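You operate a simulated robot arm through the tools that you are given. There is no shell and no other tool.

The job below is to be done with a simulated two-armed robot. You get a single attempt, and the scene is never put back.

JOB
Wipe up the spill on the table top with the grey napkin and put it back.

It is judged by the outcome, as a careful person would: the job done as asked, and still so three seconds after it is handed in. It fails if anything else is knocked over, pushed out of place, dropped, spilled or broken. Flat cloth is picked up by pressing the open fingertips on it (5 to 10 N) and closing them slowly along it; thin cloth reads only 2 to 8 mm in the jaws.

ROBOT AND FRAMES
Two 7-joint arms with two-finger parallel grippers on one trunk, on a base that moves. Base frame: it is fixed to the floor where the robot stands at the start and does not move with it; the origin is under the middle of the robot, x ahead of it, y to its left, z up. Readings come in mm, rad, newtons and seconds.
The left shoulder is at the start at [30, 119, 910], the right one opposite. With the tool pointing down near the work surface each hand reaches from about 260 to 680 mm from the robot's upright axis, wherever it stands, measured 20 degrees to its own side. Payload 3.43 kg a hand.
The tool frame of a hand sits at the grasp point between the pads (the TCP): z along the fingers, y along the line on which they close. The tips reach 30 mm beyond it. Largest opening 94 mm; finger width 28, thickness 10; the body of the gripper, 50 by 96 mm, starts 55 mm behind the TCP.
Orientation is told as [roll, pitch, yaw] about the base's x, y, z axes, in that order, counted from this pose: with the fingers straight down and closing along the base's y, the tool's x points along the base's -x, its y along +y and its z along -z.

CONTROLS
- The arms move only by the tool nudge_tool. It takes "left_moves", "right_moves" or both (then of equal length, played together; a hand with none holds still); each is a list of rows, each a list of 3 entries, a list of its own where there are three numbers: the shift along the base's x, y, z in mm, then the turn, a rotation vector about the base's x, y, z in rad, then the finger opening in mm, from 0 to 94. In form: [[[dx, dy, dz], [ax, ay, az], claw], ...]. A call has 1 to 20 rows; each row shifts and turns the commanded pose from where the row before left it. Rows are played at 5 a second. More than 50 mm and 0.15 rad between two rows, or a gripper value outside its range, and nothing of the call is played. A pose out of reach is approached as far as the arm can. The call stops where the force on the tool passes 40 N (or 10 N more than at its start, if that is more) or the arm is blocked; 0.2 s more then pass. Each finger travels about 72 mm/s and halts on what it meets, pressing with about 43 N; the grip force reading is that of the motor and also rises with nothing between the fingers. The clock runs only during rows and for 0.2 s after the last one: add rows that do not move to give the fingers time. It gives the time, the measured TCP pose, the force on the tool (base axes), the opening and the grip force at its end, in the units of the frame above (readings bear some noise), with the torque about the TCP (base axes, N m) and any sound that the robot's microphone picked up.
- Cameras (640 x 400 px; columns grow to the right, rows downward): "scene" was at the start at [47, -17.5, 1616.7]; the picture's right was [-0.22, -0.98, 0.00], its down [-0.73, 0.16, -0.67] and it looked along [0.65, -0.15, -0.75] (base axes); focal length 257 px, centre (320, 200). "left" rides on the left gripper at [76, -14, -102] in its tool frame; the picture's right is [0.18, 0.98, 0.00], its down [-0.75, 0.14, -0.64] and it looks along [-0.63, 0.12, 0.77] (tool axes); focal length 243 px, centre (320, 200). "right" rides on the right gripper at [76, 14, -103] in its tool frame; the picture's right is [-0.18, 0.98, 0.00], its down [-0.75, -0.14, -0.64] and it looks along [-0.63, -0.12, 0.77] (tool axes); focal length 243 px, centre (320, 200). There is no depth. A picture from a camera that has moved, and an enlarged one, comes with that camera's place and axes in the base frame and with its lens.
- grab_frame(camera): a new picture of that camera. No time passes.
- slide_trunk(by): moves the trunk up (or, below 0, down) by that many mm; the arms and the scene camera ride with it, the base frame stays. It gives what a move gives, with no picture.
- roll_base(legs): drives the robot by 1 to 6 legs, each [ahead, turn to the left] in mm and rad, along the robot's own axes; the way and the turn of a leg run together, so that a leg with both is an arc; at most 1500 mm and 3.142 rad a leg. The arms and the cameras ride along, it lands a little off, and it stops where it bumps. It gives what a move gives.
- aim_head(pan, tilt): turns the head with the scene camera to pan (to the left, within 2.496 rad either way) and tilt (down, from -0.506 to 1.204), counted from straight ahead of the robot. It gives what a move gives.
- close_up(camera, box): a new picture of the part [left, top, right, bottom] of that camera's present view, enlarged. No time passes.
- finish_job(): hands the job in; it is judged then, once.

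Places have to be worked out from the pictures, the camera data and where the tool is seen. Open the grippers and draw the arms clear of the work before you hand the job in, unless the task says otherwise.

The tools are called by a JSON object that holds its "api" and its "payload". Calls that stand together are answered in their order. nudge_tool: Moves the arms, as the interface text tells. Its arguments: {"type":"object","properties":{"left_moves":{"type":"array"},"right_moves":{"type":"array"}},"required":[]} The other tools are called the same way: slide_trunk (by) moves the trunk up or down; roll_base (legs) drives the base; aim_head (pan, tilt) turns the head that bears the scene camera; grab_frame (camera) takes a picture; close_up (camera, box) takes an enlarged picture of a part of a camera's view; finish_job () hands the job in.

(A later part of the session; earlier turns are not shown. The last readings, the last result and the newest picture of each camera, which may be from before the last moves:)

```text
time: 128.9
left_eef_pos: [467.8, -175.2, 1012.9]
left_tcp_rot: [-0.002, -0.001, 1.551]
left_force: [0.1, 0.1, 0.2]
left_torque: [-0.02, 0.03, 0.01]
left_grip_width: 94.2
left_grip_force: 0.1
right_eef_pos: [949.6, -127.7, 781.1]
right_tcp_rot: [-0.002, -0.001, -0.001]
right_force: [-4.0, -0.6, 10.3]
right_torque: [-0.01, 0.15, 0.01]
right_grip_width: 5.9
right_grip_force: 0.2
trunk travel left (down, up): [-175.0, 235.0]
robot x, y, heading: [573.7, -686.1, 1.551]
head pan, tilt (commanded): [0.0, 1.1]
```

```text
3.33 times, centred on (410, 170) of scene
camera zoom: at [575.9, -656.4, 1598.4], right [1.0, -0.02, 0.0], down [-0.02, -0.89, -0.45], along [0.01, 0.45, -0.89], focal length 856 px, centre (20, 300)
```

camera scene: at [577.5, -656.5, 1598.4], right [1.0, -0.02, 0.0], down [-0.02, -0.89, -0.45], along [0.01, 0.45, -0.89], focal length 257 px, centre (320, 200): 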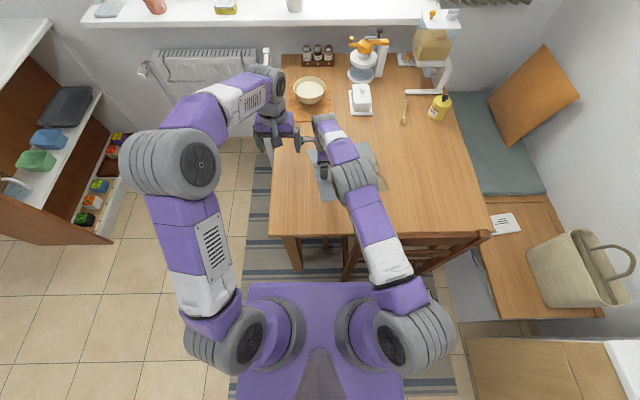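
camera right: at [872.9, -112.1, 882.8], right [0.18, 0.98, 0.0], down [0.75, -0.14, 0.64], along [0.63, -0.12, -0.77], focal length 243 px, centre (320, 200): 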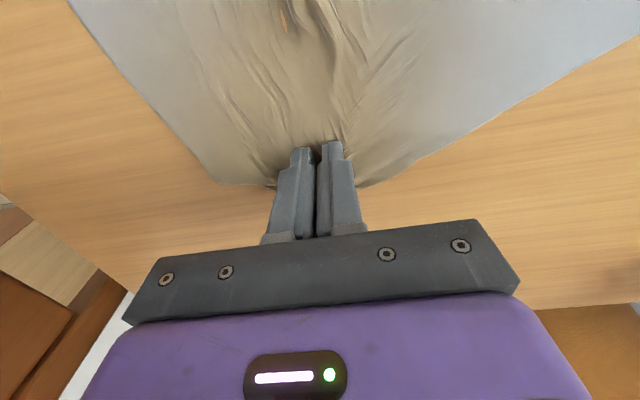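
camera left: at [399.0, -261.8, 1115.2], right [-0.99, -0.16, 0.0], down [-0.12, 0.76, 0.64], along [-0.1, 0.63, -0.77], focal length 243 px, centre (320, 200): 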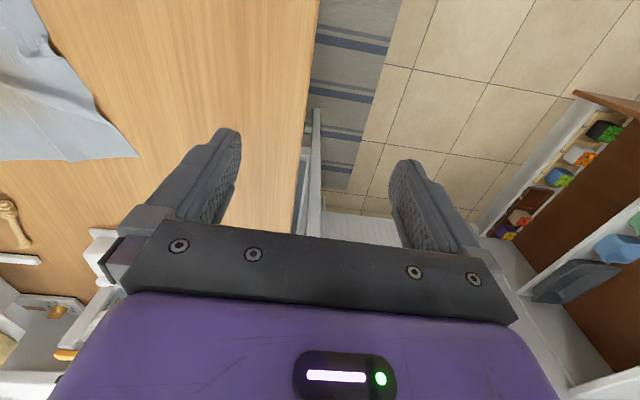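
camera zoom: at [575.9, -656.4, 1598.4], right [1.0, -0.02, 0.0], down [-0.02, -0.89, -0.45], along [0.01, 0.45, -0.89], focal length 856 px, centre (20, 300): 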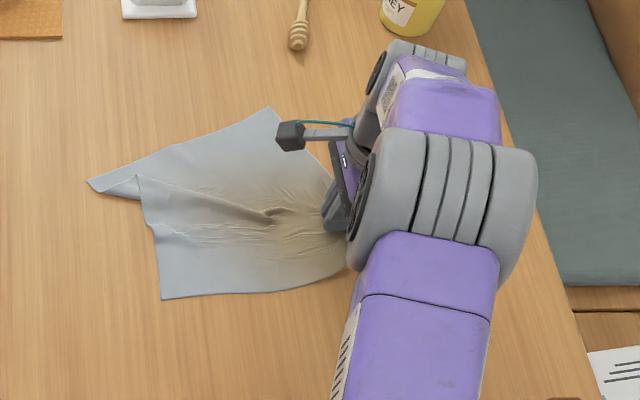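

The fingers with cloth under them now stand on the specks. A few short rubbing strokes, then lift off.

{"api": "nudge_tool", "payload": {"right_moves": [[[-4, 5, -0.3], [0, 0, 0], 6], [[-5, 4, 0], [0, 0, 0], 6], [[8, 0, 0], [0, 0, 0], 6], [[2, -6, 0], [0, 0, 0], 6], [[-8, -4, 0], [0, 0, 0], 6], [[8, 0, 0], [0, 0, 0], 6], [[-6, 3, 0], [0, 0, 0], 6], [[0, 0, 0], [0, 0, 0], 6], [[0, 0, 4], [0, 0, 0], 12], [[0, 0, 20], [0, 0, 0], 20], [[-10, 0, 40], [0, 0, 0], 40], [[-30, 5, 30], [0, 0, 0], 56], [[0, 0, 0], [0, 0, 0], 56]]}}

{"api": "grab_frame", "payload": {"camera": "right"}}

{"api": "close_up", "payload": {"camera": "scene", "box": [330, 110, 490, 230]}}

```text
time: 131.7
left_eef_pos: [468.8, -175.1, 1013.7]
left_tcp_rot: [0.001, 0.0, 1.55]
left_force: [-0.1, 0.2, 0.5]
left_torque: [0.0, 0.0, -0.01]
left_grip_width: 94.0
left_grip_force: 0.0
right_eef_pos: [907.4, -121.4, 873.1]
right_tcp_rot: [-0.002, 0.0, -0.001]
right_force: [0.0, 0.4, -0.3]
right_torque: [0.05, 0.01, -0.01]
right_grip_width: 56.2
right_grip_force: 0.0
trunk travel left (down, up): [-175.0, 235.0]
robot x, y, heading: [574.6, -690.5, 1.553]
head pan, tilt (commanded): [0.0, 1.1]
```

```text
taken
camera right: at [830.1, -105.6, 974.4], right [0.18, 0.98, 0.0], down [0.75, -0.14, 0.64], along [0.63, -0.12, -0.77], focal length 243 px, centre (320, 200)
```

right: 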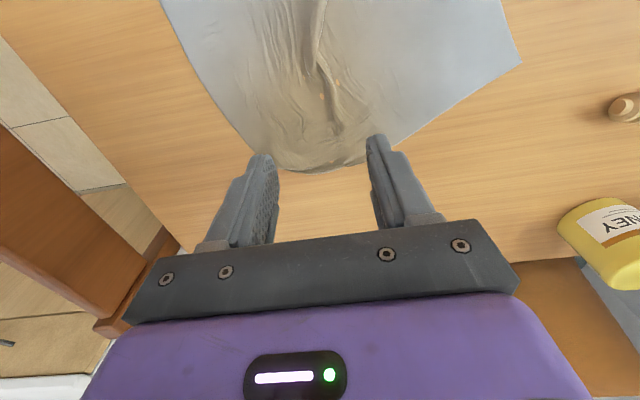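

```text
3.33 times, centred on (410, 170) of scene
camera zoom: at [577.8, -655.1, 1598.3], right [1.0, -0.02, 0.0], down [-0.02, -0.89, -0.45], along [0.01, 0.45, -0.89], focal length 856 px, centre (20, 300)
```

zoom: 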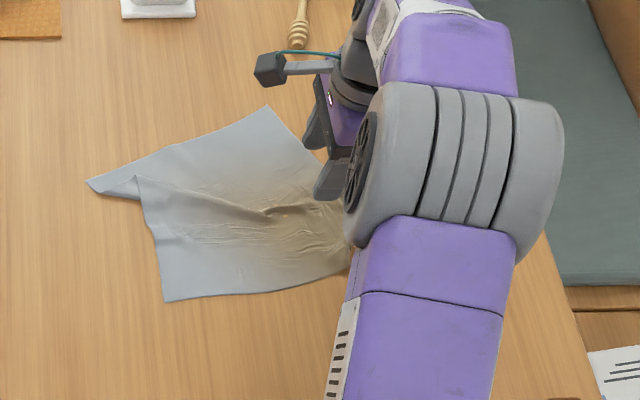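

The area is wiped. The cloth now has one wedge fold near its -x edge with the crest from about [728, -69] to [837, -107]; I move over it with fingers 40 mm apart to spread it like before.

{"api": "nudge_tool", "payload": {"right_moves": [[[-40, 10, 0], [0, 0, 0], 40], [[-40, 15, 0], [0, 0, 0], 40], [[-40, 15, 0], [0, 0, 0], 40], [[-22, 10, -20], [0, 0, 0], 40], [[0, 0, -20], [0, 0, 0], 40], [[0, 0, 0], [0, 0, 0], 40]]}}

{"api": "grab_frame", "payload": {"camera": "right"}}

{"api": "close_up", "payload": {"camera": "scene", "box": [390, 130, 470, 190]}}

```text
time: 133.1
left_eef_pos: [469.1, -175.0, 1013.8]
left_tcp_rot: [0.001, -0.001, 1.551]
left_force: [0.0, -0.3, -0.1]
left_torque: [0.0, -0.04, 0.01]
left_grip_width: 94.0
left_grip_force: 0.2
right_eef_pos: [765.0, -70.9, 834.6]
right_tcp_rot: [0.001, 0.002, -0.001]
right_force: [-0.9, 0.8, -0.4]
right_torque: [0.02, -0.02, 0.0]
right_grip_width: 39.7
right_grip_force: 0.0
trunk travel left (down, up): [-175.0, 235.0]
robot x, y, heading: [576.1, -690.7, 1.549]
head pan, tilt (commanded): [0.0, 1.1]
```

```text
taken
camera right: at [687.2, -55.8, 936.3], right [0.18, 0.98, 0.0], down [0.75, -0.14, 0.64], along [0.63, -0.12, -0.77], focal length 243 px, centre (320, 200)
```

right: 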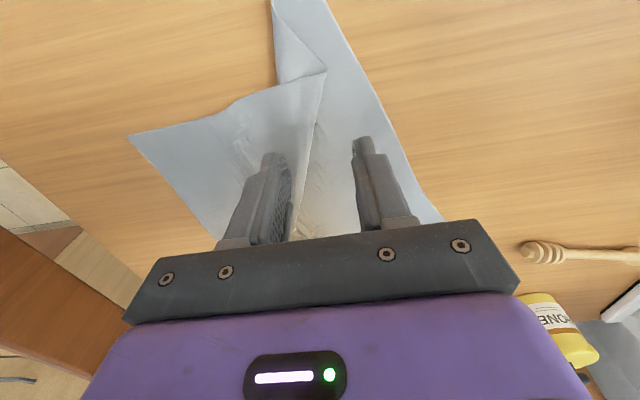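

```text
6.67 times, centred on (430, 160) of scene
camera zoom: at [577.0, -655.3, 1598.4], right [1.0, -0.02, 0.0], down [-0.02, -0.89, -0.45], along [0.01, 0.45, -0.89], focal length 1712 px, centre (-413, 467)
```

zoom: 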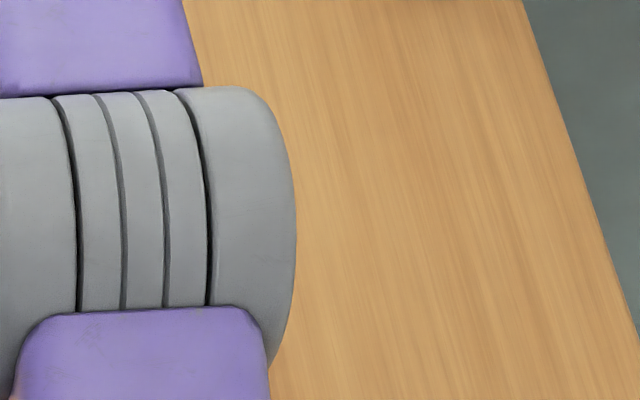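

The crest lies right between the fingers. I lower, press and spread.

{"api": "nudge_tool", "payload": {"right_moves": [[[0, 0, -30], [0, 0, 0], 40], [[0, 0, -20], [0, 0, 0], 40], [[0, 0, -3], [0, 0, 0], 40], [[0, 0, -1], [0, 0, 0], 40], [[0, 0, 0], [0, 0, 0], 40]]}}

```text
time: 134.3
left_eef_pos: [469.4, -174.8, 1014.2]
left_tcp_rot: [0.0, -0.003, 1.552]
left_force: [0.2, 0.1, 0.3]
left_torque: [0.03, 0.0, -0.05]
left_grip_width: 93.9
left_grip_force: 0.1
right_eef_pos: [762.5, -67.8, 780.7]
right_tcp_rot: [0.004, 0.0, 0.0]
right_force: [1.5, 2.2, 18.8]
right_torque: [-0.32, -0.05, 0.05]
right_grip_width: 38.7
right_grip_force: 0.1
trunk travel left (down, up): [-175.0, 235.0]
robot x, y, heading: [577.3, -691.5, 1.552]
head pan, tilt (commanded): [0.0, 1.1]
```

{"api": "nudge_tool", "payload": {"right_moves": [[[0, 0, 0.8], [0, 0, 0], 40], [[0, 0, 0], [0, 0, 0], 46], [[0, 0, 0], [0, 0, 0], 52], [[0, 0, 0], [0, 0, 0], 58], [[0, 0, 0], [0, 0, 0], 64], [[0, 0, 0], [0, 0, 0], 70], [[0, 0, 0], [0, 0, 0], 76], [[0, 0, 0], [0, 0, 0], 82], [[0, 0, 0], [0, 0, 0], 88], [[0, 0, 0], [0, 0, 0], 93], [[0, 0, 0], [0, 0, 0], 93]]}}

{"api": "grab_frame", "payload": {"camera": "right"}}

{"api": "close_up", "payload": {"camera": "scene", "box": [310, 110, 470, 230]}}

```text
time: 136.7
left_eef_pos: [468.6, -175.8, 1013.9]
left_tcp_rot: [0.001, -0.001, 1.551]
left_force: [-0.1, -0.2, 0.4]
left_torque: [-0.01, -0.01, 0.0]
left_grip_width: 94.4
left_grip_force: 0.1
right_eef_pos: [763.2, -71.4, 782.8]
right_tcp_rot: [0.001, -0.001, 0.001]
right_force: [0.4, 5.5, 22.2]
right_torque: [-0.95, -0.01, 0.02]
right_grip_width: 89.9
right_grip_force: 0.2
trunk travel left (down, up): [-175.0, 235.0]
robot x, y, heading: [578.6, -688.0, 1.554]
head pan, tilt (commanded): [0.0, 1.1]
```

```text
taken
camera right: at [685.4, -55.0, 883.4], right [0.18, 0.98, 0.0], down [0.75, -0.14, 0.64], along [0.63, -0.12, -0.77], focal length 243 px, centre (320, 200)
```

right: 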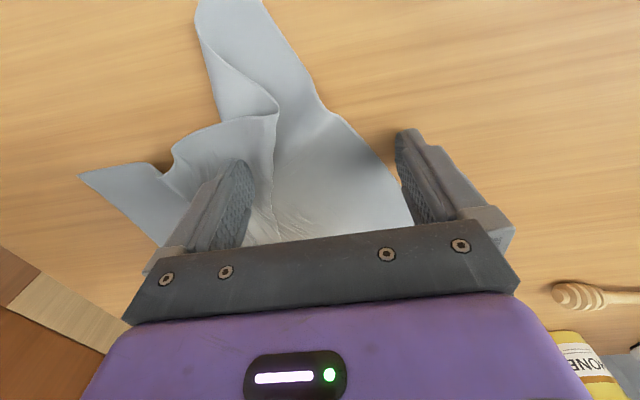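

```text
3.33 times, centred on (390, 170) of scene
camera zoom: at [576.3, -657.0, 1598.5], right [1.0, -0.02, 0.0], down [-0.02, -0.89, -0.46], along [0.01, 0.45, -0.89], focal length 856 px, centre (87, 300)
```

zoom: 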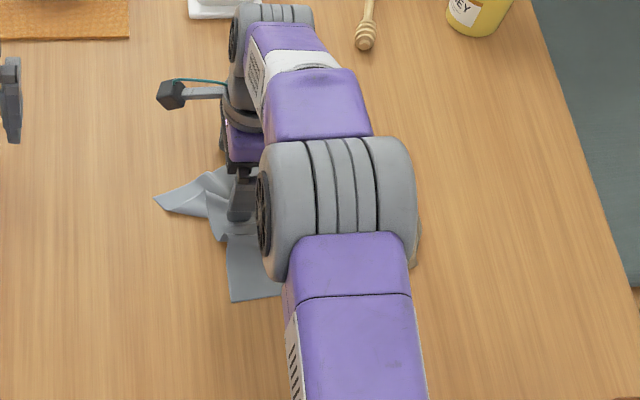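

The near finger dragged the folded layers along and the far finger slipped off the narrow far strip, so the Z-fold remains. I lift off to see the present state.

{"api": "nudge_tool", "payload": {"right_moves": [[[0, 0, 6], [0, 0, 0], 93], [[0, 0, 30], [0, 0, 0], 93], [[0, -20, 40], [0, 0, 0], 93], [[10, -40, 25], [0, 0, 0], 93], [[20, -40, 0], [0, 0, 0], 93], [[30, -30, 0], [0, 0, 0], 93], [[0, 0, 0], [0, 0, 0], 93]]}}

{"api": "grab_frame", "payload": {"camera": "right"}}

{"api": "close_up", "payload": {"camera": "scene", "box": [320, 110, 480, 230]}}

```text
time: 138.3
left_eef_pos: [468.9, -175.6, 1012.4]
left_tcp_rot: [0.0, -0.001, 1.55]
left_force: [0.0, -0.5, 0.0]
left_torque: [0.02, 0.02, -0.03]
left_grip_width: 93.9
left_grip_force: 0.1
right_eef_pos: [823.8, -201.0, 880.2]
right_tcp_rot: [0.0, 0.0, 0.002]
right_force: [0.1, -0.1, 0.7]
right_torque: [-0.02, -0.02, -0.01]
right_grip_width: 92.7
right_grip_force: 0.1
trunk travel left (down, up): [-175.0, 235.0]
robot x, y, heading: [576.2, -685.5, 1.548]
head pan, tilt (commanded): [0.0, 1.1]
```

```text
taken
camera right: at [746.6, -185.2, 982.7], right [0.18, 0.98, 0.0], down [0.75, -0.14, 0.64], along [0.63, -0.12, -0.77], focal length 243 px, centre (320, 200)
```

right: 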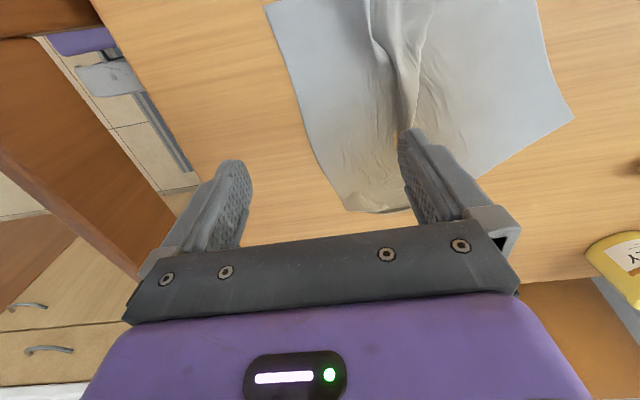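

```text
3.33 times, centred on (400, 170) of scene
camera zoom: at [576.6, -654.8, 1598.3], right [1.0, -0.02, 0.0], down [-0.02, -0.89, -0.45], along [0.01, 0.45, -0.89], focal length 856 px, centre (53, 300)
```

zoom: 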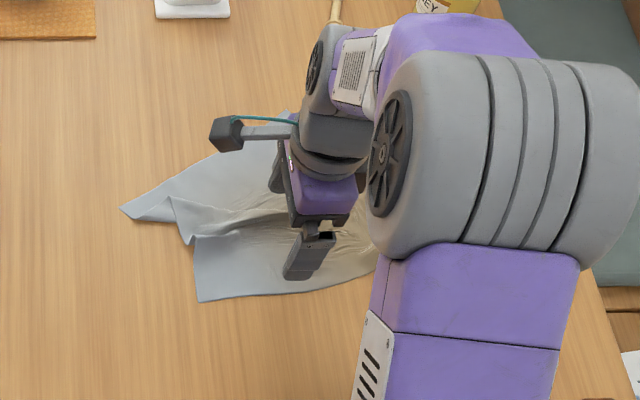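

The hand still covers the view; I draw it further back to see the whole cloth.

{"api": "nudge_tool", "payload": {"right_moves": [[[10, -40, 20], [0, 0, 0], 93], [[20, -40, 20], [0, 0, 0], 93], [[20, -40, 20], [0, 0, 0], 93], [[20, -20, 20], [0, 0, 0], 93], [[0, 0, 0], [0, 0, 0], 93]]}}

{"api": "close_up", "payload": {"camera": "scene", "box": [320, 110, 480, 230]}}

{"api": "grab_frame", "payload": {"camera": "right"}}

```text
time: 139.5
left_eef_pos: [469.2, -174.4, 1013.1]
left_tcp_rot: [-0.001, -0.001, 1.551]
left_force: [0.1, 0.9, 0.6]
left_torque: [-0.01, 0.02, -0.02]
left_grip_width: 94.1
left_grip_force: 0.1
right_eef_pos: [895.4, -341.8, 962.7]
right_tcp_rot: [0.0, 0.0, 0.001]
right_force: [-0.5, 0.0, 0.3]
right_torque: [-0.01, 0.0, -0.02]
right_grip_width: 93.1
right_grip_force: 0.1
trunk travel left (down, up): [-175.0, 235.0]
robot x, y, heading: [577.3, -688.5, 1.552]
head pan, tilt (commanded): [0.0, 1.1]
```

```text
3.33 times, centred on (400, 170) of scene
camera zoom: at [576.8, -654.9, 1598.4], right [1.0, -0.02, 0.0], down [-0.02, -0.89, -0.45], along [0.01, 0.45, -0.89], focal length 856 px, centre (53, 300)
```

zoom: 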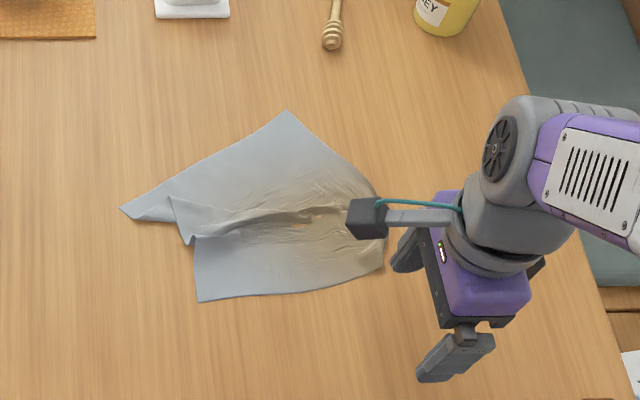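

```text
taken
camera right: at [817.7, -326.3, 1064.3], right [0.18, 0.98, 0.0], down [0.75, -0.14, 0.64], along [0.63, -0.12, -0.77], focal length 243 px, centre (320, 200)
```

right: 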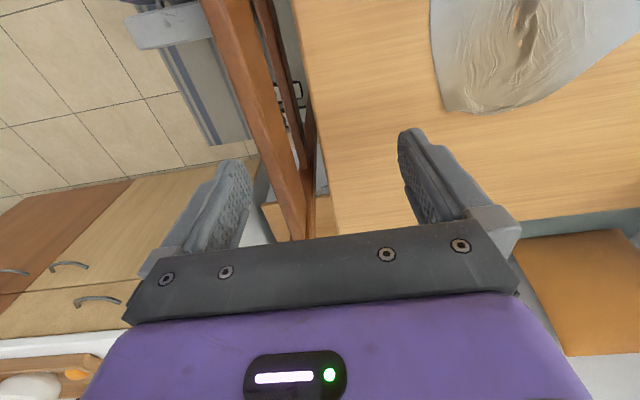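

The cloth has a wedge-shaped fold: the far half is rotated about 34°, the near half about 11°. I look closer at the fold layers before choosing where to press.

{"api": "close_up", "payload": {"camera": "scene", "box": [345, 130, 425, 190]}}

```text
6.67 times, centred on (385, 160) of scene
camera zoom: at [576.8, -654.9, 1598.4], right [1.0, -0.02, 0.0], down [-0.02, -0.89, -0.45], along [0.01, 0.45, -0.89], focal length 1712 px, centre (-113, 467)
```

zoom: 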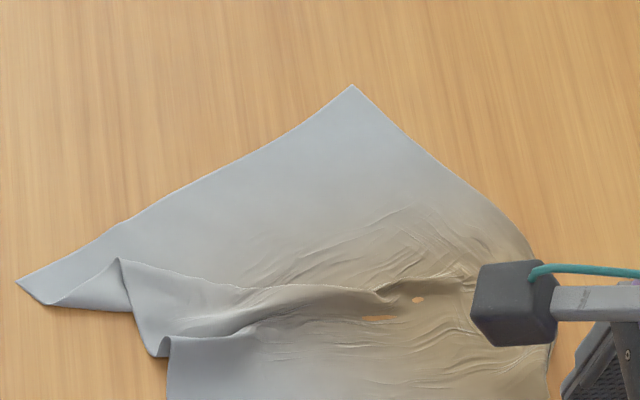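

I see it: a Z-fold whose top layer belongs to the near half. I will press on the near half, where it is a single layer (y ≈ -195), with the fingers in line along x, and draw it -y while turning it, so the fold pulls out. First I bring the hand there, turning it back by 90°.

{"api": "nudge_tool", "payload": {"right_moves": [[[0, 0, 0], [0, 0, 0.141], 93], [[0, 5, 0], [0, 0, 0.141], 93], [[-5, 10, 0], [0, 0, 0.141], 90], [[-8, 15, 0], [0, 0, 0.141], 86], [[-10, 20, 0], [0, 0, 0.141], 86], [[-10, 20, 0], [0, 0, 0.141], 86], [[-10, 20, -10], [0, 0, 0.141], 86], [[-10, 20, -20], [0, 0, 0.141], 86], [[-10, 20, -20], [0, 0, 0.141], 86], [[-10, 17, -20], [0, 0, 0.141], 86], [[0, 0, -20], [0, 0, 0.141], 86], [[0, 0, -20], [0, 0, 0], 86], [[0, 0, 0], [0, 0, 0], 86]]}}

{"api": "grab_frame", "payload": {"camera": "right"}}

{"api": "close_up", "payload": {"camera": "scene", "box": [320, 110, 480, 230]}}

```text
time: 142.3
left_eef_pos: [469.4, -175.8, 1013.7]
left_tcp_rot: [0.001, 0.0, 1.551]
left_force: [0.1, 0.2, 0.6]
left_torque: [0.0, 0.0, 0.02]
left_grip_width: 94.0
left_grip_force: 0.0
right_eef_pos: [821.6, -194.2, 851.0]
right_tcp_rot: [0.001, -0.002, 1.553]
right_force: [0.0, -0.2, 0.6]
right_torque: [-0.01, -0.04, -0.02]
right_grip_width: 86.0
right_grip_force: 0.1
trunk travel left (down, up): [-175.0, 235.0]
robot x, y, heading: [577.6, -688.7, 1.551]
head pan, tilt (commanded): [0.0, 1.1]
```

```text
taken
camera right: at [804.4, -268.3, 953.6], right [-0.98, 0.2, 0.0], down [0.15, 0.75, 0.64], along [0.13, 0.63, -0.77], focal length 243 px, centre (320, 200)
```

right: 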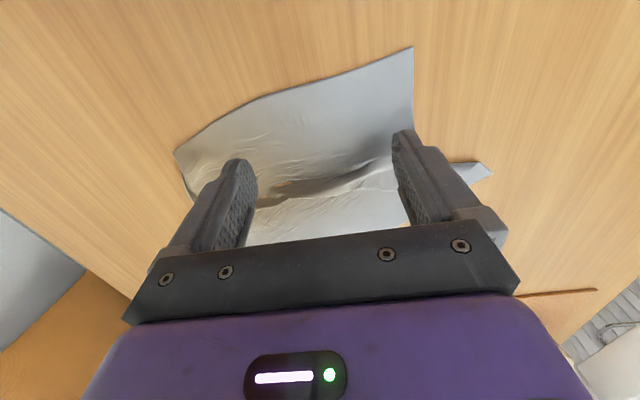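

```text
3.33 times, centred on (400, 170) of scene
camera zoom: at [577.2, -655.5, 1598.4], right [1.0, -0.02, 0.0], down [-0.02, -0.89, -0.45], along [0.01, 0.45, -0.89], focal length 856 px, centre (53, 300)
```

zoom: 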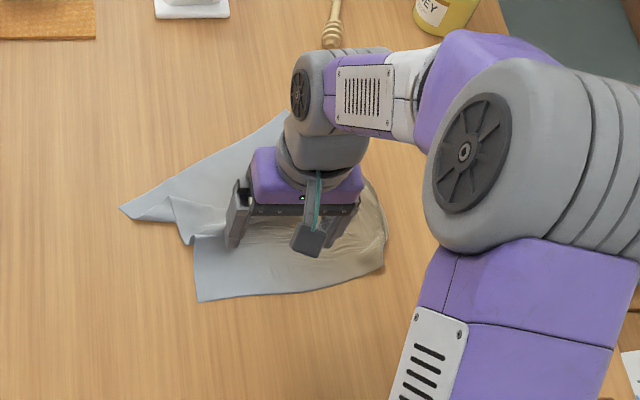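

Both fingers will land on the near half. I lower and press.

{"api": "nudge_tool", "payload": {"right_moves": [[[0, -2, -40], [0, 0, 0], 86], [[0, 0, -25], [0, 0, 0], 86], [[0, 0, -3], [0, 0, 0], 86], [[0, 0, -2], [0, 0, 0], 86], [[0, 0, 0], [0, 0, 0], 86]]}}

```text
time: 143.5
left_eef_pos: [468.3, -175.8, 1011.6]
left_tcp_rot: [0.0, -0.002, 1.55]
left_force: [-0.9, -0.6, -0.1]
left_torque: [0.01, 0.02, 0.01]
left_grip_width: 94.1
left_grip_force: 0.0
right_eef_pos: [819.9, -195.0, 781.3]
right_tcp_rot: [0.0, -0.001, 1.551]
right_force: [0.1, 0.1, 1.5]
right_torque: [-0.01, -0.06, 0.01]
right_grip_width: 86.1
right_grip_force: 0.1
trunk travel left (down, up): [-175.0, 235.0]
robot x, y, heading: [577.1, -685.8, 1.55]
head pan, tilt (commanded): [0.0, 1.1]
```

{"api": "nudge_tool", "payload": {"right_moves": [[[0, 0, -1.6], [0, 0, 0], 86], [[2, -3, 0], [0, 0, 0.03], 86], [[4, -5, 0], [0, 0, 0.045], 86], [[5, -6, 0], [0, 0, 0.05], 86], [[5, -6, 0], [0, 0, 0.05], 86], [[5, -6, 0], [0, 0, 0.05], 86], [[5, -6, 0], [0, 0, 0.05], 86], [[5, -6, 0], [0, 0, 0.05], 86], [[5, -6, 0], [0, 0, 0.05], 86], [[0, 0, 0], [0, 0, 0], 86]]}}

{"api": "grab_frame", "payload": {"camera": "right"}}

{"api": "close_up", "payload": {"camera": "scene", "box": [320, 110, 480, 230]}}

```text
time: 145.7
left_eef_pos: [467.3, -176.3, 1014.3]
left_tcp_rot: [-0.003, -0.001, 1.553]
left_force: [-0.8, -0.2, 0.1]
left_torque: [-0.02, 0.02, 0.01]
left_grip_width: 94.2
left_grip_force: 0.0
right_eef_pos: [855.9, -239.3, 781.0]
right_tcp_rot: [-0.003, -0.004, 1.927]
right_force: [-3.8, 5.3, 26.7]
right_torque: [-0.21, 0.67, -0.16]
right_grip_width: 86.0
right_grip_force: 0.2
trunk travel left (down, up): [-175.0, 235.0]
robot x, y, heading: [576.6, -687.8, 1.555]
head pan, tilt (commanded): [0.0, 1.1]
```

```text
taken
camera right: at [867.6, -314.4, 882.6], right [-0.99, -0.17, 0.0], down [-0.13, 0.75, 0.64], along [-0.11, 0.64, -0.76], focal length 243 px, centre (320, 200)
```

right: 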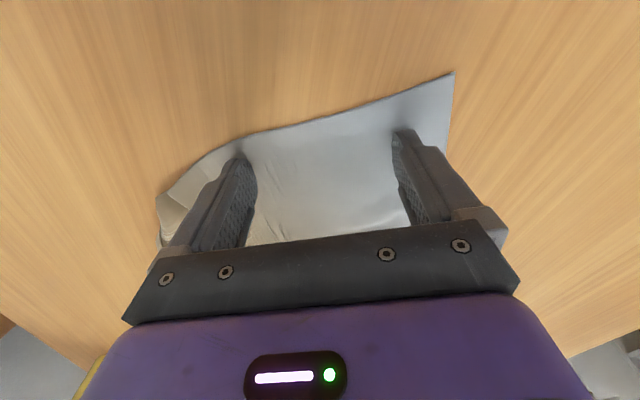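

```text
3.33 times, centred on (400, 170) of scene
camera zoom: at [575.4, -656.7, 1598.5], right [1.0, -0.02, 0.0], down [-0.02, -0.89, -0.45], along [0.01, 0.45, -0.89], focal length 856 px, centre (53, 300)
```

zoom: 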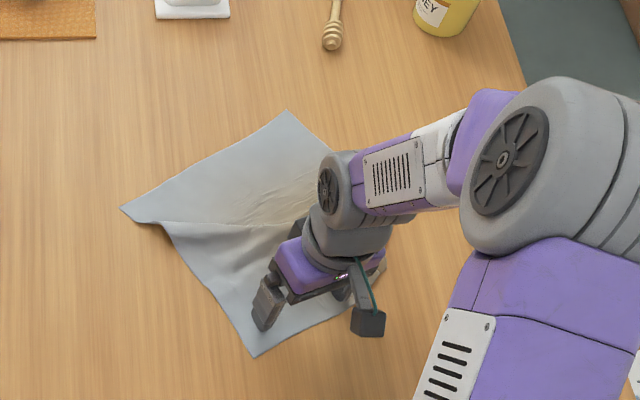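

That pulled the fold out nearly completely. I pull another 12 mm in the same direction, then lift off and look.

{"api": "nudge_tool", "payload": {"right_moves": [[[2, -3, 0.5], [0, 0, 0.01], 86], [[3, -5, 0], [0, 0, 0.01], 86], [[2, -3, 0], [0, 0, 0], 86], [[0, 0, 0], [0, 0, 0], 86], [[0, 0, 6], [0, 0, 0], 86], [[0, 0, 30], [0, 0, 0], 86], [[10, -20, 40], [0, 0, 0], 86], [[20, -30, 30], [0, 0, 0], 86], [[20, -30, 20], [0, 0, 0], 86], [[0, 0, 0], [0, 0, 0], 86]]}}

{"api": "close_up", "payload": {"camera": "scene", "box": [320, 110, 480, 230]}}

{"api": "grab_frame", "payload": {"camera": "right"}}

```text
time: 147.9
left_eef_pos: [468.2, -174.0, 1013.9]
left_tcp_rot: [-0.001, -0.001, 1.55]
left_force: [-0.1, 0.5, -0.1]
left_torque: [0.01, -0.02, 0.03]
left_grip_width: 93.7
left_grip_force: 0.1
right_eef_pos: [913.3, -332.7, 906.8]
right_tcp_rot: [0.001, -0.001, 1.947]
right_force: [0.4, 0.6, 1.1]
right_torque: [-0.02, -0.01, -0.04]
right_grip_width: 86.0
right_grip_force: 0.0
trunk travel left (down, up): [-175.0, 235.0]
robot x, y, heading: [575.3, -688.5, 1.553]
head pan, tilt (commanded): [0.0, 1.1]
```

```text
3.33 times, centred on (400, 170) of scene
camera zoom: at [577.0, -654.6, 1598.3], right [1.0, -0.02, 0.0], down [-0.02, -0.89, -0.45], along [0.01, 0.45, -0.89], focal length 856 px, centre (53, 300)
```

zoom: 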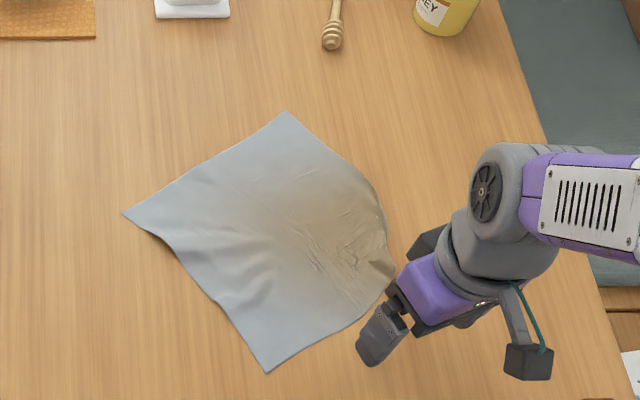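

```text
taken
camera right: at [927.1, -406.8, 1008.5], right [-0.98, -0.19, 0.0], down [-0.15, 0.75, 0.64], along [-0.12, 0.63, -0.77], focal length 243 px, centre (320, 200)
```

right: 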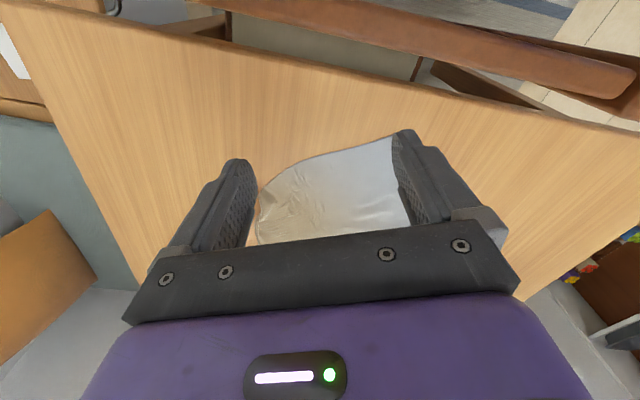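

The napkin is flat again, rotated about 34°, with its centre near [845, -144]; it belongs at [600, -44] unrotated. I bring the gripper over [845, -180] at yaw 0.6, aligned with the cloth, to move and turn it home in one drag.

{"api": "nudge_tool", "payload": {"right_moves": [[[0, 5, 0], [0, 0, -0.135], 93], [[-6, 15, 0], [0, 0, -0.135], 93], [[-8, 18, 0], [0, 0, -0.135], 93], [[-8, 18, 0], [0, 0, -0.135], 93], [[-8, 18, 0], [0, 0, -0.135], 93], [[-8, 18, 0], [0, 0, -0.135], 93], [[-8, 18, 0], [0, 0, -0.135], 93], [[-8, 18, 0], [0, 0, -0.135], 93], [[-8, 18, -10], [0, 0, -0.135], 93], [[-6, 7, -20], [0, 0, -0.132], 93], [[0, 0, -20], [0, 0, 0], 93], [[0, 0, 0], [0, 0, 0], 93]]}}

{"api": "grab_frame", "payload": {"camera": "right"}}

{"api": "close_up", "payload": {"camera": "scene", "box": [320, 110, 480, 230]}}

```text
time: 150.5
left_eef_pos: [468.8, -174.2, 1012.4]
left_tcp_rot: [0.002, 0.0, 1.552]
left_force: [-0.2, -0.7, 0.5]
left_torque: [-0.01, -0.02, 0.01]
left_grip_width: 93.8
left_grip_force: 0.1
right_eef_pos: [845.9, -177.1, 856.6]
right_tcp_rot: [0.0, 0.0, 0.598]
right_force: [-0.7, 0.8, 0.0]
right_torque: [0.03, -0.02, 0.0]
right_grip_width: 92.9
right_grip_force: 0.0
trunk travel left (down, up): [-175.0, 235.0]
robot x, y, heading: [577.3, -686.4, 1.552]
head pan, tilt (commanded): [0.0, 1.1]
```

```text
taken
camera right: at [773.9, -207.6, 957.8], right [-0.4, 0.92, 0.0], down [0.7, 0.31, 0.64], along [0.59, 0.26, -0.77], focal length 243 px, centre (320, 200)
```

right: 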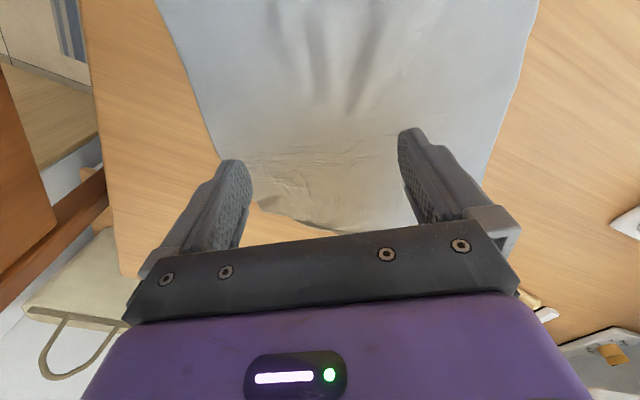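

```text
3.33 times, centred on (400, 170) of scene
camera zoom: at [576.9, -655.5, 1598.4], right [1.0, -0.02, 0.0], down [-0.02, -0.89, -0.45], along [0.01, 0.45, -0.89], focal length 856 px, centre (53, 300)
```

zoom: 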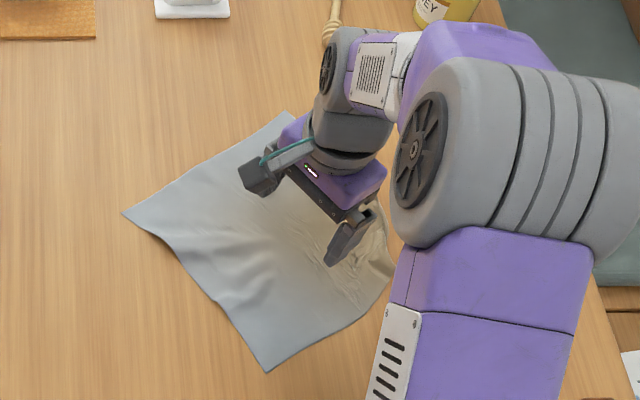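

The gripper is aligned with the cloth, 31 mm to the near side of its middle. I lower and press.

{"api": "nudge_tool", "payload": {"right_moves": [[[0, 0, -40], [0, 0, 0], 93], [[0, 0, -28], [0, 0, 0], 93], [[0, 0, -5], [0, 0, 0], 93], [[0, 0, -3], [0, 0, 0], 93], [[0, 0, 0], [0, 0, 0], 93]]}}

```text
time: 151.7
left_eef_pos: [469.7, -175.5, 1014.0]
left_tcp_rot: [-0.001, -0.002, 1.551]
left_force: [-0.1, 0.5, 0.5]
left_torque: [0.02, 0.0, 0.0]
left_grip_width: 94.0
left_grip_force: 0.0
right_eef_pos: [845.7, -178.0, 781.3]
right_tcp_rot: [0.001, 0.0, 0.601]
right_force: [-2.0, -0.8, 12.2]
right_torque: [-0.57, -0.26, -0.11]
right_grip_width: 93.0
right_grip_force: 0.1
trunk travel left (down, up): [-175.0, 235.0]
robot x, y, heading: [577.6, -688.1, 1.546]
head pan, tilt (commanded): [0.0, 1.1]
```

Only the near finger carries the load (torque shows it), so I tilt the hand by 0.01 rad to share the pressure before dragging.

{"api": "nudge_tool", "payload": {"right_moves": [[[0, 0, 0], [-0.0083, -0.0056, 0], 93], [[0, 0, 0], [0, 0, 0], 93]]}}

```text
time: 152.3
left_eef_pos: [468.6, -175.3, 1013.2]
left_tcp_rot: [-0.002, -0.001, 1.552]
left_force: [-0.6, -0.2, -0.1]
left_torque: [0.01, 0.04, -0.02]
left_grip_width: 94.0
left_grip_force: 0.1
right_eef_pos: [844.3, -178.1, 780.7]
right_tcp_rot: [-0.008, -0.001, 0.6]
right_force: [-2.5, -1.9, 15.8]
right_torque: [0.6, 0.58, 0.19]
right_grip_width: 93.0
right_grip_force: 0.0
trunk travel left (down, up): [-175.0, 235.0]
robot x, y, heading: [577.0, -687.4, 1.553]
head pan, tilt (commanded): [0.0, 1.1]
```

Now the load moved to the far finger; half of that tilt is right. I tilt back 0.005 rad and then drag the cloth home with the turning motion.

{"api": "nudge_tool", "payload": {"right_moves": [[[0, 0, 0], [0.0042, 0.0028, 0], 93], [[0, 0, 0], [0, 0, 0], 93]]}}

```text
time: 152.9
left_eef_pos: [467.3, -175.3, 1014.4]
left_tcp_rot: [-0.002, -0.003, 1.551]
left_force: [-1.2, 0.4, 0.2]
left_torque: [-0.03, 0.04, 0.01]
left_grip_width: 94.0
left_grip_force: 0.0
right_eef_pos: [846.3, -178.5, 781.7]
right_tcp_rot: [-0.003, -0.004, 0.602]
right_force: [-3.4, -1.3, 17.3]
right_torque: [0.73, 0.69, 0.17]
right_grip_width: 93.4
right_grip_force: 0.6
trunk travel left (down, up): [-175.0, 235.0]
robot x, y, heading: [572.9, -690.1, 1.554]
head pan, tilt (commanded): [0.0, 1.1]
```

{"api": "nudge_tool", "payload": {"right_moves": [[[0, 0, 0.5], [0.0042, 0.0028, 0], 93], [[0, 0, 0], [0, 0, 0], 93]]}}

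```text
time: 153.5
left_eef_pos: [468.8, -175.4, 1013.7]
left_tcp_rot: [-0.001, -0.002, 1.552]
left_force: [0.2, 0.5, -0.7]
left_torque: [0.01, -0.03, -0.03]
left_grip_width: 93.8
left_grip_force: 0.0
right_eef_pos: [845.7, -177.3, 781.9]
right_tcp_rot: [0.0, -0.002, 0.6]
right_force: [-3.3, 1.5, 15.4]
right_torque: [-0.18, 0.02, 0.01]
right_grip_width: 93.1
right_grip_force: 0.4
trunk travel left (down, up): [-175.0, 235.0]
robot x, y, heading: [580.2, -688.0, 1.55]
head pan, tilt (commanded): [0.0, 1.1]
```

Balanced now: both fingers press with about 15 N in total. I start the drag home, checking halfway.

{"api": "nudge_tool", "payload": {"right_moves": [[[-6, 1, 0.3], [0, 0, -0.02], 93], [[-11, 2, 0], [0, 0, -0.03], 93], [[-14, 4, 0], [0, 0, -0.03], 93], [[-14, 5, 0], [0, 0, -0.03], 93], [[-14, 5, 0], [0, 0, -0.03], 93], [[-14, 5, 0], [0, 0, -0.03], 93], [[-14, 5, 0], [0, 0, -0.03], 93], [[-14, 5, 0], [0, 0, -0.03], 93], [[-14, 5, 0], [0, 0, -0.03], 93], [[-14, 5, 0], [0, 0, -0.03], 93], [[0, 0, 0], [0, 0, 0], 93]]}}

{"api": "grab_frame", "payload": {"camera": "right"}}

{"api": "close_up", "payload": {"camera": "scene", "box": [300, 110, 460, 230]}}

```text
time: 155.9
left_eef_pos: [469.9, -175.9, 1012.9]
left_tcp_rot: [0.0, 0.0, 1.553]
left_force: [0.0, -0.4, 0.5]
left_torque: [-0.03, 0.0, -0.02]
left_grip_width: 94.2
left_grip_force: 0.0
right_eef_pos: [715.2, -135.5, 781.0]
right_tcp_rot: [0.002, 0.001, 0.308]
right_force: [4.0, -1.3, 14.0]
right_torque: [-0.62, -0.26, 0.13]
right_grip_width: 93.7
right_grip_force: 0.7
trunk travel left (down, up): [-175.0, 235.0]
robot x, y, heading: [577.3, -686.5, 1.554]
head pan, tilt (commanded): [0.0, 1.1]
```

```text
taken
camera right: at [637.9, -144.0, 882.9], right [-0.12, 0.99, 0.0], down [0.76, 0.09, 0.64], along [0.64, 0.08, -0.77], focal length 243 px, centre (320, 200)
```

right: 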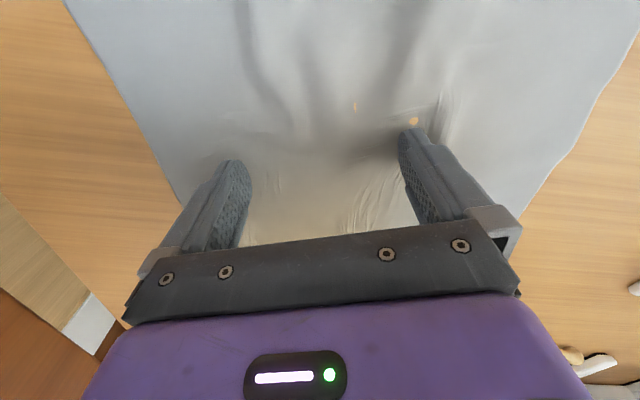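

```text
3.33 times, centred on (380, 170) of scene
camera zoom: at [577.2, -656.9, 1598.4], right [1.0, -0.02, 0.0], down [-0.02, -0.89, -0.45], along [0.01, 0.45, -0.89], focal length 856 px, centre (120, 300)
```

zoom: 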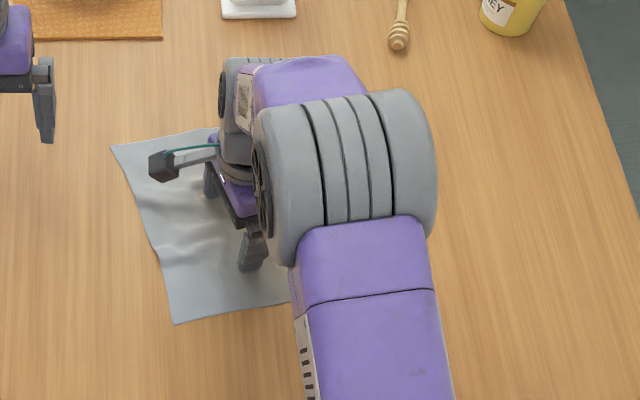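

The cloth tracks well: its -x edge now runs from about [580, -17] to [646, -259], a rotation of 15°. I complete the drag by (-143, +65) mm and -0.25 rad.

{"api": "nudge_tool", "payload": {"right_moves": [[[-8, 3, 0], [0, 0, -0.02], 93], [[-13, 6, 0], [0, 0, -0.023], 93], [[-13, 6, 0], [0, 0, -0.023], 93], [[-13, 6, 0], [0, 0, -0.023], 93], [[-13, 6, 0], [0, 0, -0.023], 93], [[-13, 6, 0], [0, 0, -0.023], 93], [[-13, 6, 0], [0, 0, -0.023], 93], [[-13, 6, 0], [0, 0, -0.023], 93], [[-13, 6, 0], [0, 0, -0.023], 93], [[-13, 6, 0], [0, 0, -0.023], 93], [[-12, 5, 0], [0, 0, -0.02], 93], [[-6, 3, 0], [0, 0, 0], 93], [[0, 0, 0], [0, 0, 0], 93]]}}

{"api": "grab_frame", "payload": {"camera": "right"}}

{"api": "close_up", "payload": {"camera": "scene", "box": [270, 110, 430, 230]}}

```text
time: 158.7
left_eef_pos: [469.5, -175.8, 1013.0]
left_tcp_rot: [0.0, -0.001, 1.551]
left_force: [0.1, 0.0, 0.0]
left_torque: [-0.03, -0.01, 0.02]
left_grip_width: 93.8
left_grip_force: 0.1
right_eef_pos: [573.2, -70.5, 781.6]
right_tcp_rot: [0.002, 0.001, 0.061]
right_force: [4.1, -1.7, 10.4]
right_torque: [-0.41, -0.13, 0.08]
right_grip_width: 93.5
right_grip_force: 0.4
trunk travel left (down, up): [-175.0, 235.0]
robot x, y, heading: [578.6, -689.7, 1.552]
head pan, tilt (commanded): [0.0, 1.1]
```

```text
taken
camera right: at [496.5, -59.8, 882.9], right [0.12, 0.99, 0.0], down [0.76, -0.1, 0.64], along [0.64, -0.08, -0.77], focal length 243 px, centre (320, 200)
```

right: 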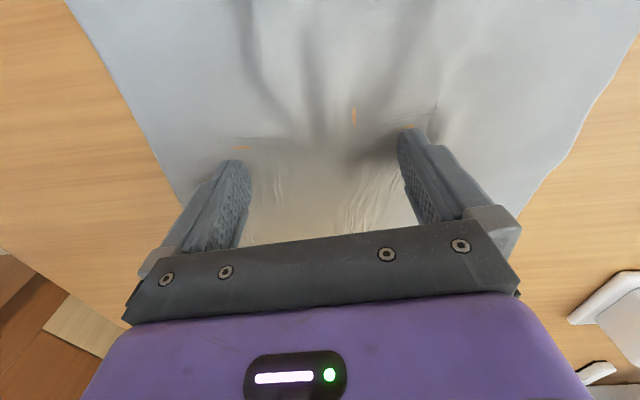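

```text
3.33 times, centred on (350, 170) of scene
camera zoom: at [577.5, -656.5, 1598.5], right [1.0, -0.02, 0.0], down [-0.02, -0.89, -0.45], along [0.01, 0.45, -0.89], focal length 856 px, centre (220, 300)
```

zoom: 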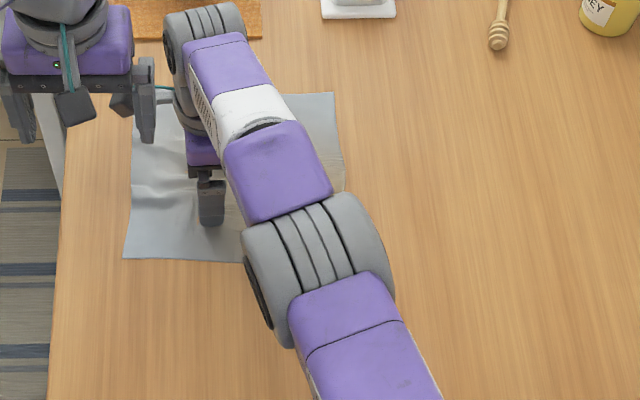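

The cloth lies where it was: near -x corner at [478, -173], far +x corner at [739, 63]. I lift the right hand straight off and draw it clear for a full look.

{"api": "nudge_tool", "payload": {"right_moves": [[[0, 0, 3], [0, 0, 0], 93], [[0, 0, 8], [0, 0, 0], 93], [[0, 0, 30], [0, 0, 0], 93], [[0, 0, 40], [0, 0, 0], 93], [[10, -10, 40], [0, 0, 0], 93], [[30, -30, 20], [0, 0, 0], 93], [[30, -35, 10], [0, 0, 0.0], 93], [[30, -35, 0], [0, 0, 0], 93], [[30, -35, 0], [0, 0, 0], 93], [[30, -35, 0], [0, 0, 0], 93], [[0, 0, 0], [0, 0, 0], 93]]}}

{"api": "grab_frame", "payload": {"camera": "scene"}}

{"api": "close_up", "payload": {"camera": "scene", "box": [270, 110, 430, 230]}}

{"api": "grab_frame", "payload": {"camera": "left"}}

```text
time: 161.1
left_eef_pos: [467.8, -175.0, 1012.7]
left_tcp_rot: [0.001, 0.0, 1.551]
left_force: [0.7, -1.1, 0.4]
left_torque: [-0.03, -0.01, 0.03]
left_grip_width: 93.9
left_grip_force: 0.0
right_eef_pos: [734.4, -249.7, 931.2]
right_tcp_rot: [0.0, -0.001, 0.062]
right_force: [-0.2, -0.4, 0.8]
right_torque: [-0.05, -0.02, 0.03]
right_grip_width: 92.9
right_grip_force: 0.0
trunk travel left (down, up): [-175.0, 235.0]
robot x, y, heading: [578.8, -690.9, 1.552]
head pan, tilt (commanded): [0.0, 1.1]
```

```text
taken
camera scene: at [576.6, -654.7, 1598.3], right [1.0, -0.02, 0.0], down [-0.02, -0.89, -0.45], along [0.01, 0.45, -0.89], focal length 257 px, centre (320, 200)
```

scene: 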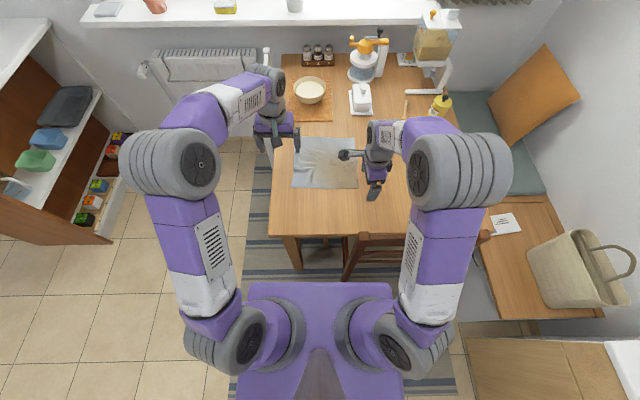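

```text
3.33 times, centred on (350, 170) of scene
camera zoom: at [576.6, -654.7, 1598.3], right [1.0, -0.02, 0.0], down [-0.02, -0.89, -0.45], along [0.01, 0.45, -0.89], focal length 856 px, centre (220, 300)
```

zoom: 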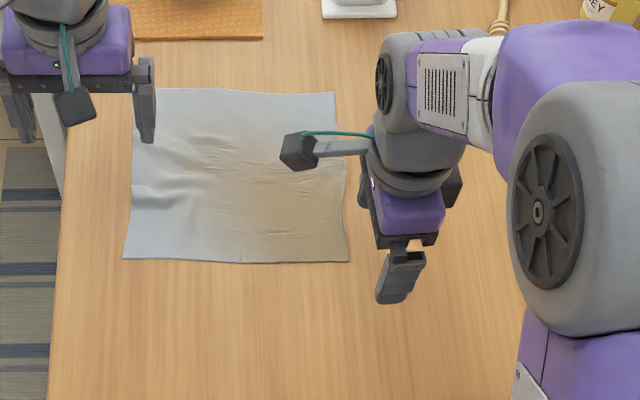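

```text
taken
camera left: at [481.4, -250.2, 1115.2], right [-0.99, -0.17, 0.0], down [-0.13, 0.76, 0.64], along [-0.11, 0.63, -0.77], focal length 243 px, centre (320, 200)
```

left: 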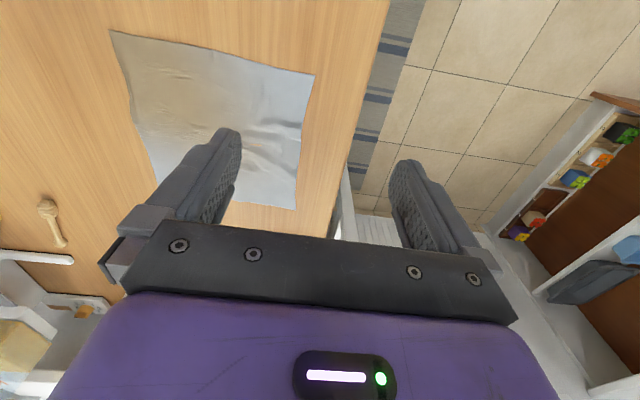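

The napkin is back flat at its place (corners about [475,81], [739,64], [734,-181], [478,-173], within about 10 mm of where it was). I retract the right hand to a rest pose and check the spill site.

{"api": "nudge_tool", "payload": {"right_moves": [[[5, -5, 10], [0, 0, 0.135], 93], [[5, -5, 10], [0, 0, 0.135], 93], [[5, -10, 10], [0, 0, 0.135], 93], [[5, -10, 10], [0, 0, 0.135], 93], [[5, -10, 5], [0, 0, 0.135], 93], [[5, -10, 0], [0, 0, 0.135], 93], [[5, -10, 0], [0, 0, 0.135], 93], [[5, -10, 0], [0, 0, 0.135], 93], [[5, -10, 0], [0, 0, 0.135], 93], [[5, 0, 0], [0, 0, 0.135], 93], [[5, 0, 0], [0, 0, 0.139], 93], [[0, 0, 0], [0, 0, 0], 93]]}}

{"api": "aim_head", "payload": {"pan": -0.3, "tilt": 0.95}}

{"api": "grab_frame", "payload": {"camera": "scene"}}

{"api": "grab_frame", "payload": {"camera": "right"}}

```text
time: 163.7
left_eef_pos: [468.5, -174.4, 1013.5]
left_tcp_rot: [0.0, -0.002, 1.553]
left_force: [0.8, -0.3, 0.3]
left_torque: [0.01, -0.03, 0.0]
left_grip_width: 94.2
left_grip_force: 0.1
right_eef_pos: [789.4, -329.7, 976.2]
right_tcp_rot: [-0.001, -0.002, 1.553]
right_force: [-0.4, 0.0, 0.3]
right_torque: [0.0, -0.02, 0.01]
right_grip_width: 92.9
right_grip_force: 0.0
trunk travel left (down, up): [-175.0, 235.0]
robot x, y, heading: [576.3, -692.3, 1.55]
head pan, tilt (commanded): [0.0, 1.1]
```

```text
time: 164.5
left_eef_pos: [468.9, -174.8, 1012.9]
left_tcp_rot: [-0.002, -0.002, 1.552]
left_force: [0.1, 0.1, -0.3]
left_torque: [0.03, -0.02, 0.02]
left_grip_width: 94.1
left_grip_force: 0.1
right_eef_pos: [789.1, -330.2, 977.7]
right_tcp_rot: [0.0, 0.0, 1.549]
right_force: [0.0, 0.2, 0.0]
right_torque: [0.0, 0.0, -0.04]
right_grip_width: 92.9
right_grip_force: 0.1
trunk travel left (down, up): [-175.0, 235.0]
robot x, y, heading: [580.1, -690.2, 1.55]
head pan, tilt (commanded): [-0.3, 0.949]
```

```text
taken
camera scene: at [598.6, -649.3, 1608.6], right [0.95, -0.31, 0.0], down [-0.25, -0.77, -0.58], along [0.18, 0.55, -0.81], focal length 257 px, centre (320, 200)
```

scene: 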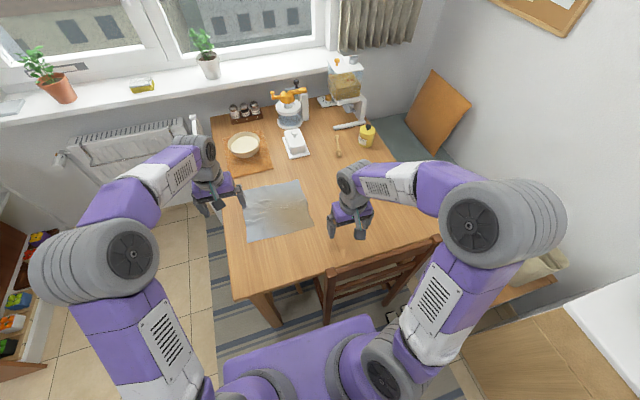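

```text
taken
camera right: at [771.9, -404.6, 1078.3], right [-0.98, 0.2, 0.0], down [0.16, 0.75, 0.64], along [0.13, 0.63, -0.77], focal length 243 px, centre (320, 200)
```

right: 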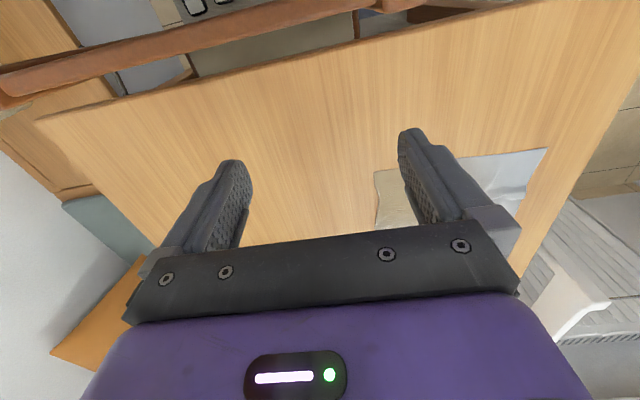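

The other objects on the table stand as before. I look at the spill site through the right wrist camera between the fingers.

{"api": "close_up", "payload": {"camera": "right", "box": [160, 100, 400, 245]}}

{"api": "nudge_tool", "payload": {"right_moves": [[[20, 0, 10], [0, 0, 0], 93], [[40, 0, 10], [0, 0, 0], 93], [[40, 0, 10], [0, 0, 0], 93], [[0, 0, 0], [0, 0, 0], 93]]}}

{"api": "grab_frame", "payload": {"camera": "right"}}

{"api": "close_up", "payload": {"camera": "scene", "box": [300, 140, 440, 240]}}

```text
2.67 times, centred on (280, 172) of right
camera zoom: at [771.9, -404.6, 1078.3], right [-0.98, 0.2, 0.0], down [0.16, 0.75, 0.64], along [0.13, 0.63, -0.77], focal length 647 px, centre (427, 273)
```

zoom: 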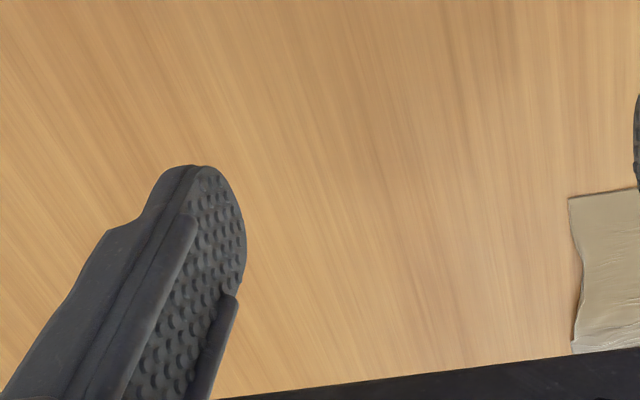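

```text
time: 165.5
left_eef_pos: [468.0, -174.6, 1013.3]
left_tcp_rot: [0.0, -0.001, 1.554]
left_force: [0.7, -0.4, -0.3]
left_torque: [0.0, -0.03, 0.0]
left_grip_width: 94.0
left_grip_force: 0.1
right_eef_pos: [888.5, -330.6, 1005.7]
right_tcp_rot: [0.0, 0.0, 1.549]
right_force: [-0.5, 0.1, 0.2]
right_torque: [-0.04, 0.01, 0.02]
right_grip_width: 92.8
right_grip_force: 0.0
trunk travel left (down, up): [-175.0, 235.0]
robot x, y, heading: [572.9, -687.6, 1.549]
head pan, tilt (commanded): [-0.3, 0.949]
```

```text
taken
camera right: at [872.0, -405.7, 1107.6], right [-0.98, 0.2, 0.0], down [0.16, 0.75, 0.64], along [0.13, 0.63, -0.77], focal length 243 px, centre (320, 200)
```

right: 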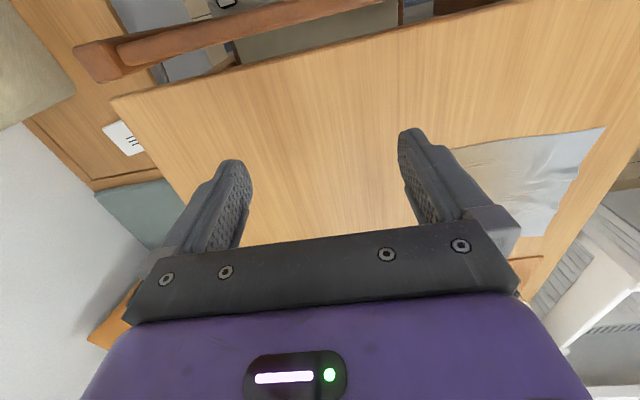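

```text
4.00 times, centred on (370, 190) of scene
camera zoom: at [598.3, -649.2, 1608.6], right [0.95, -0.31, 0.0], down [-0.26, -0.77, -0.58], along [0.18, 0.55, -0.81], focal length 1027 px, centre (120, 240)
```

zoom: 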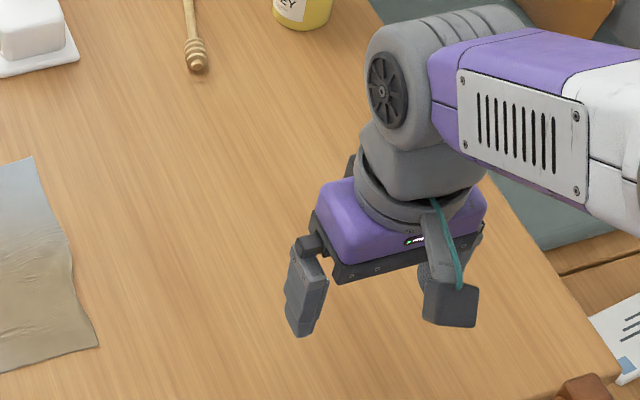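

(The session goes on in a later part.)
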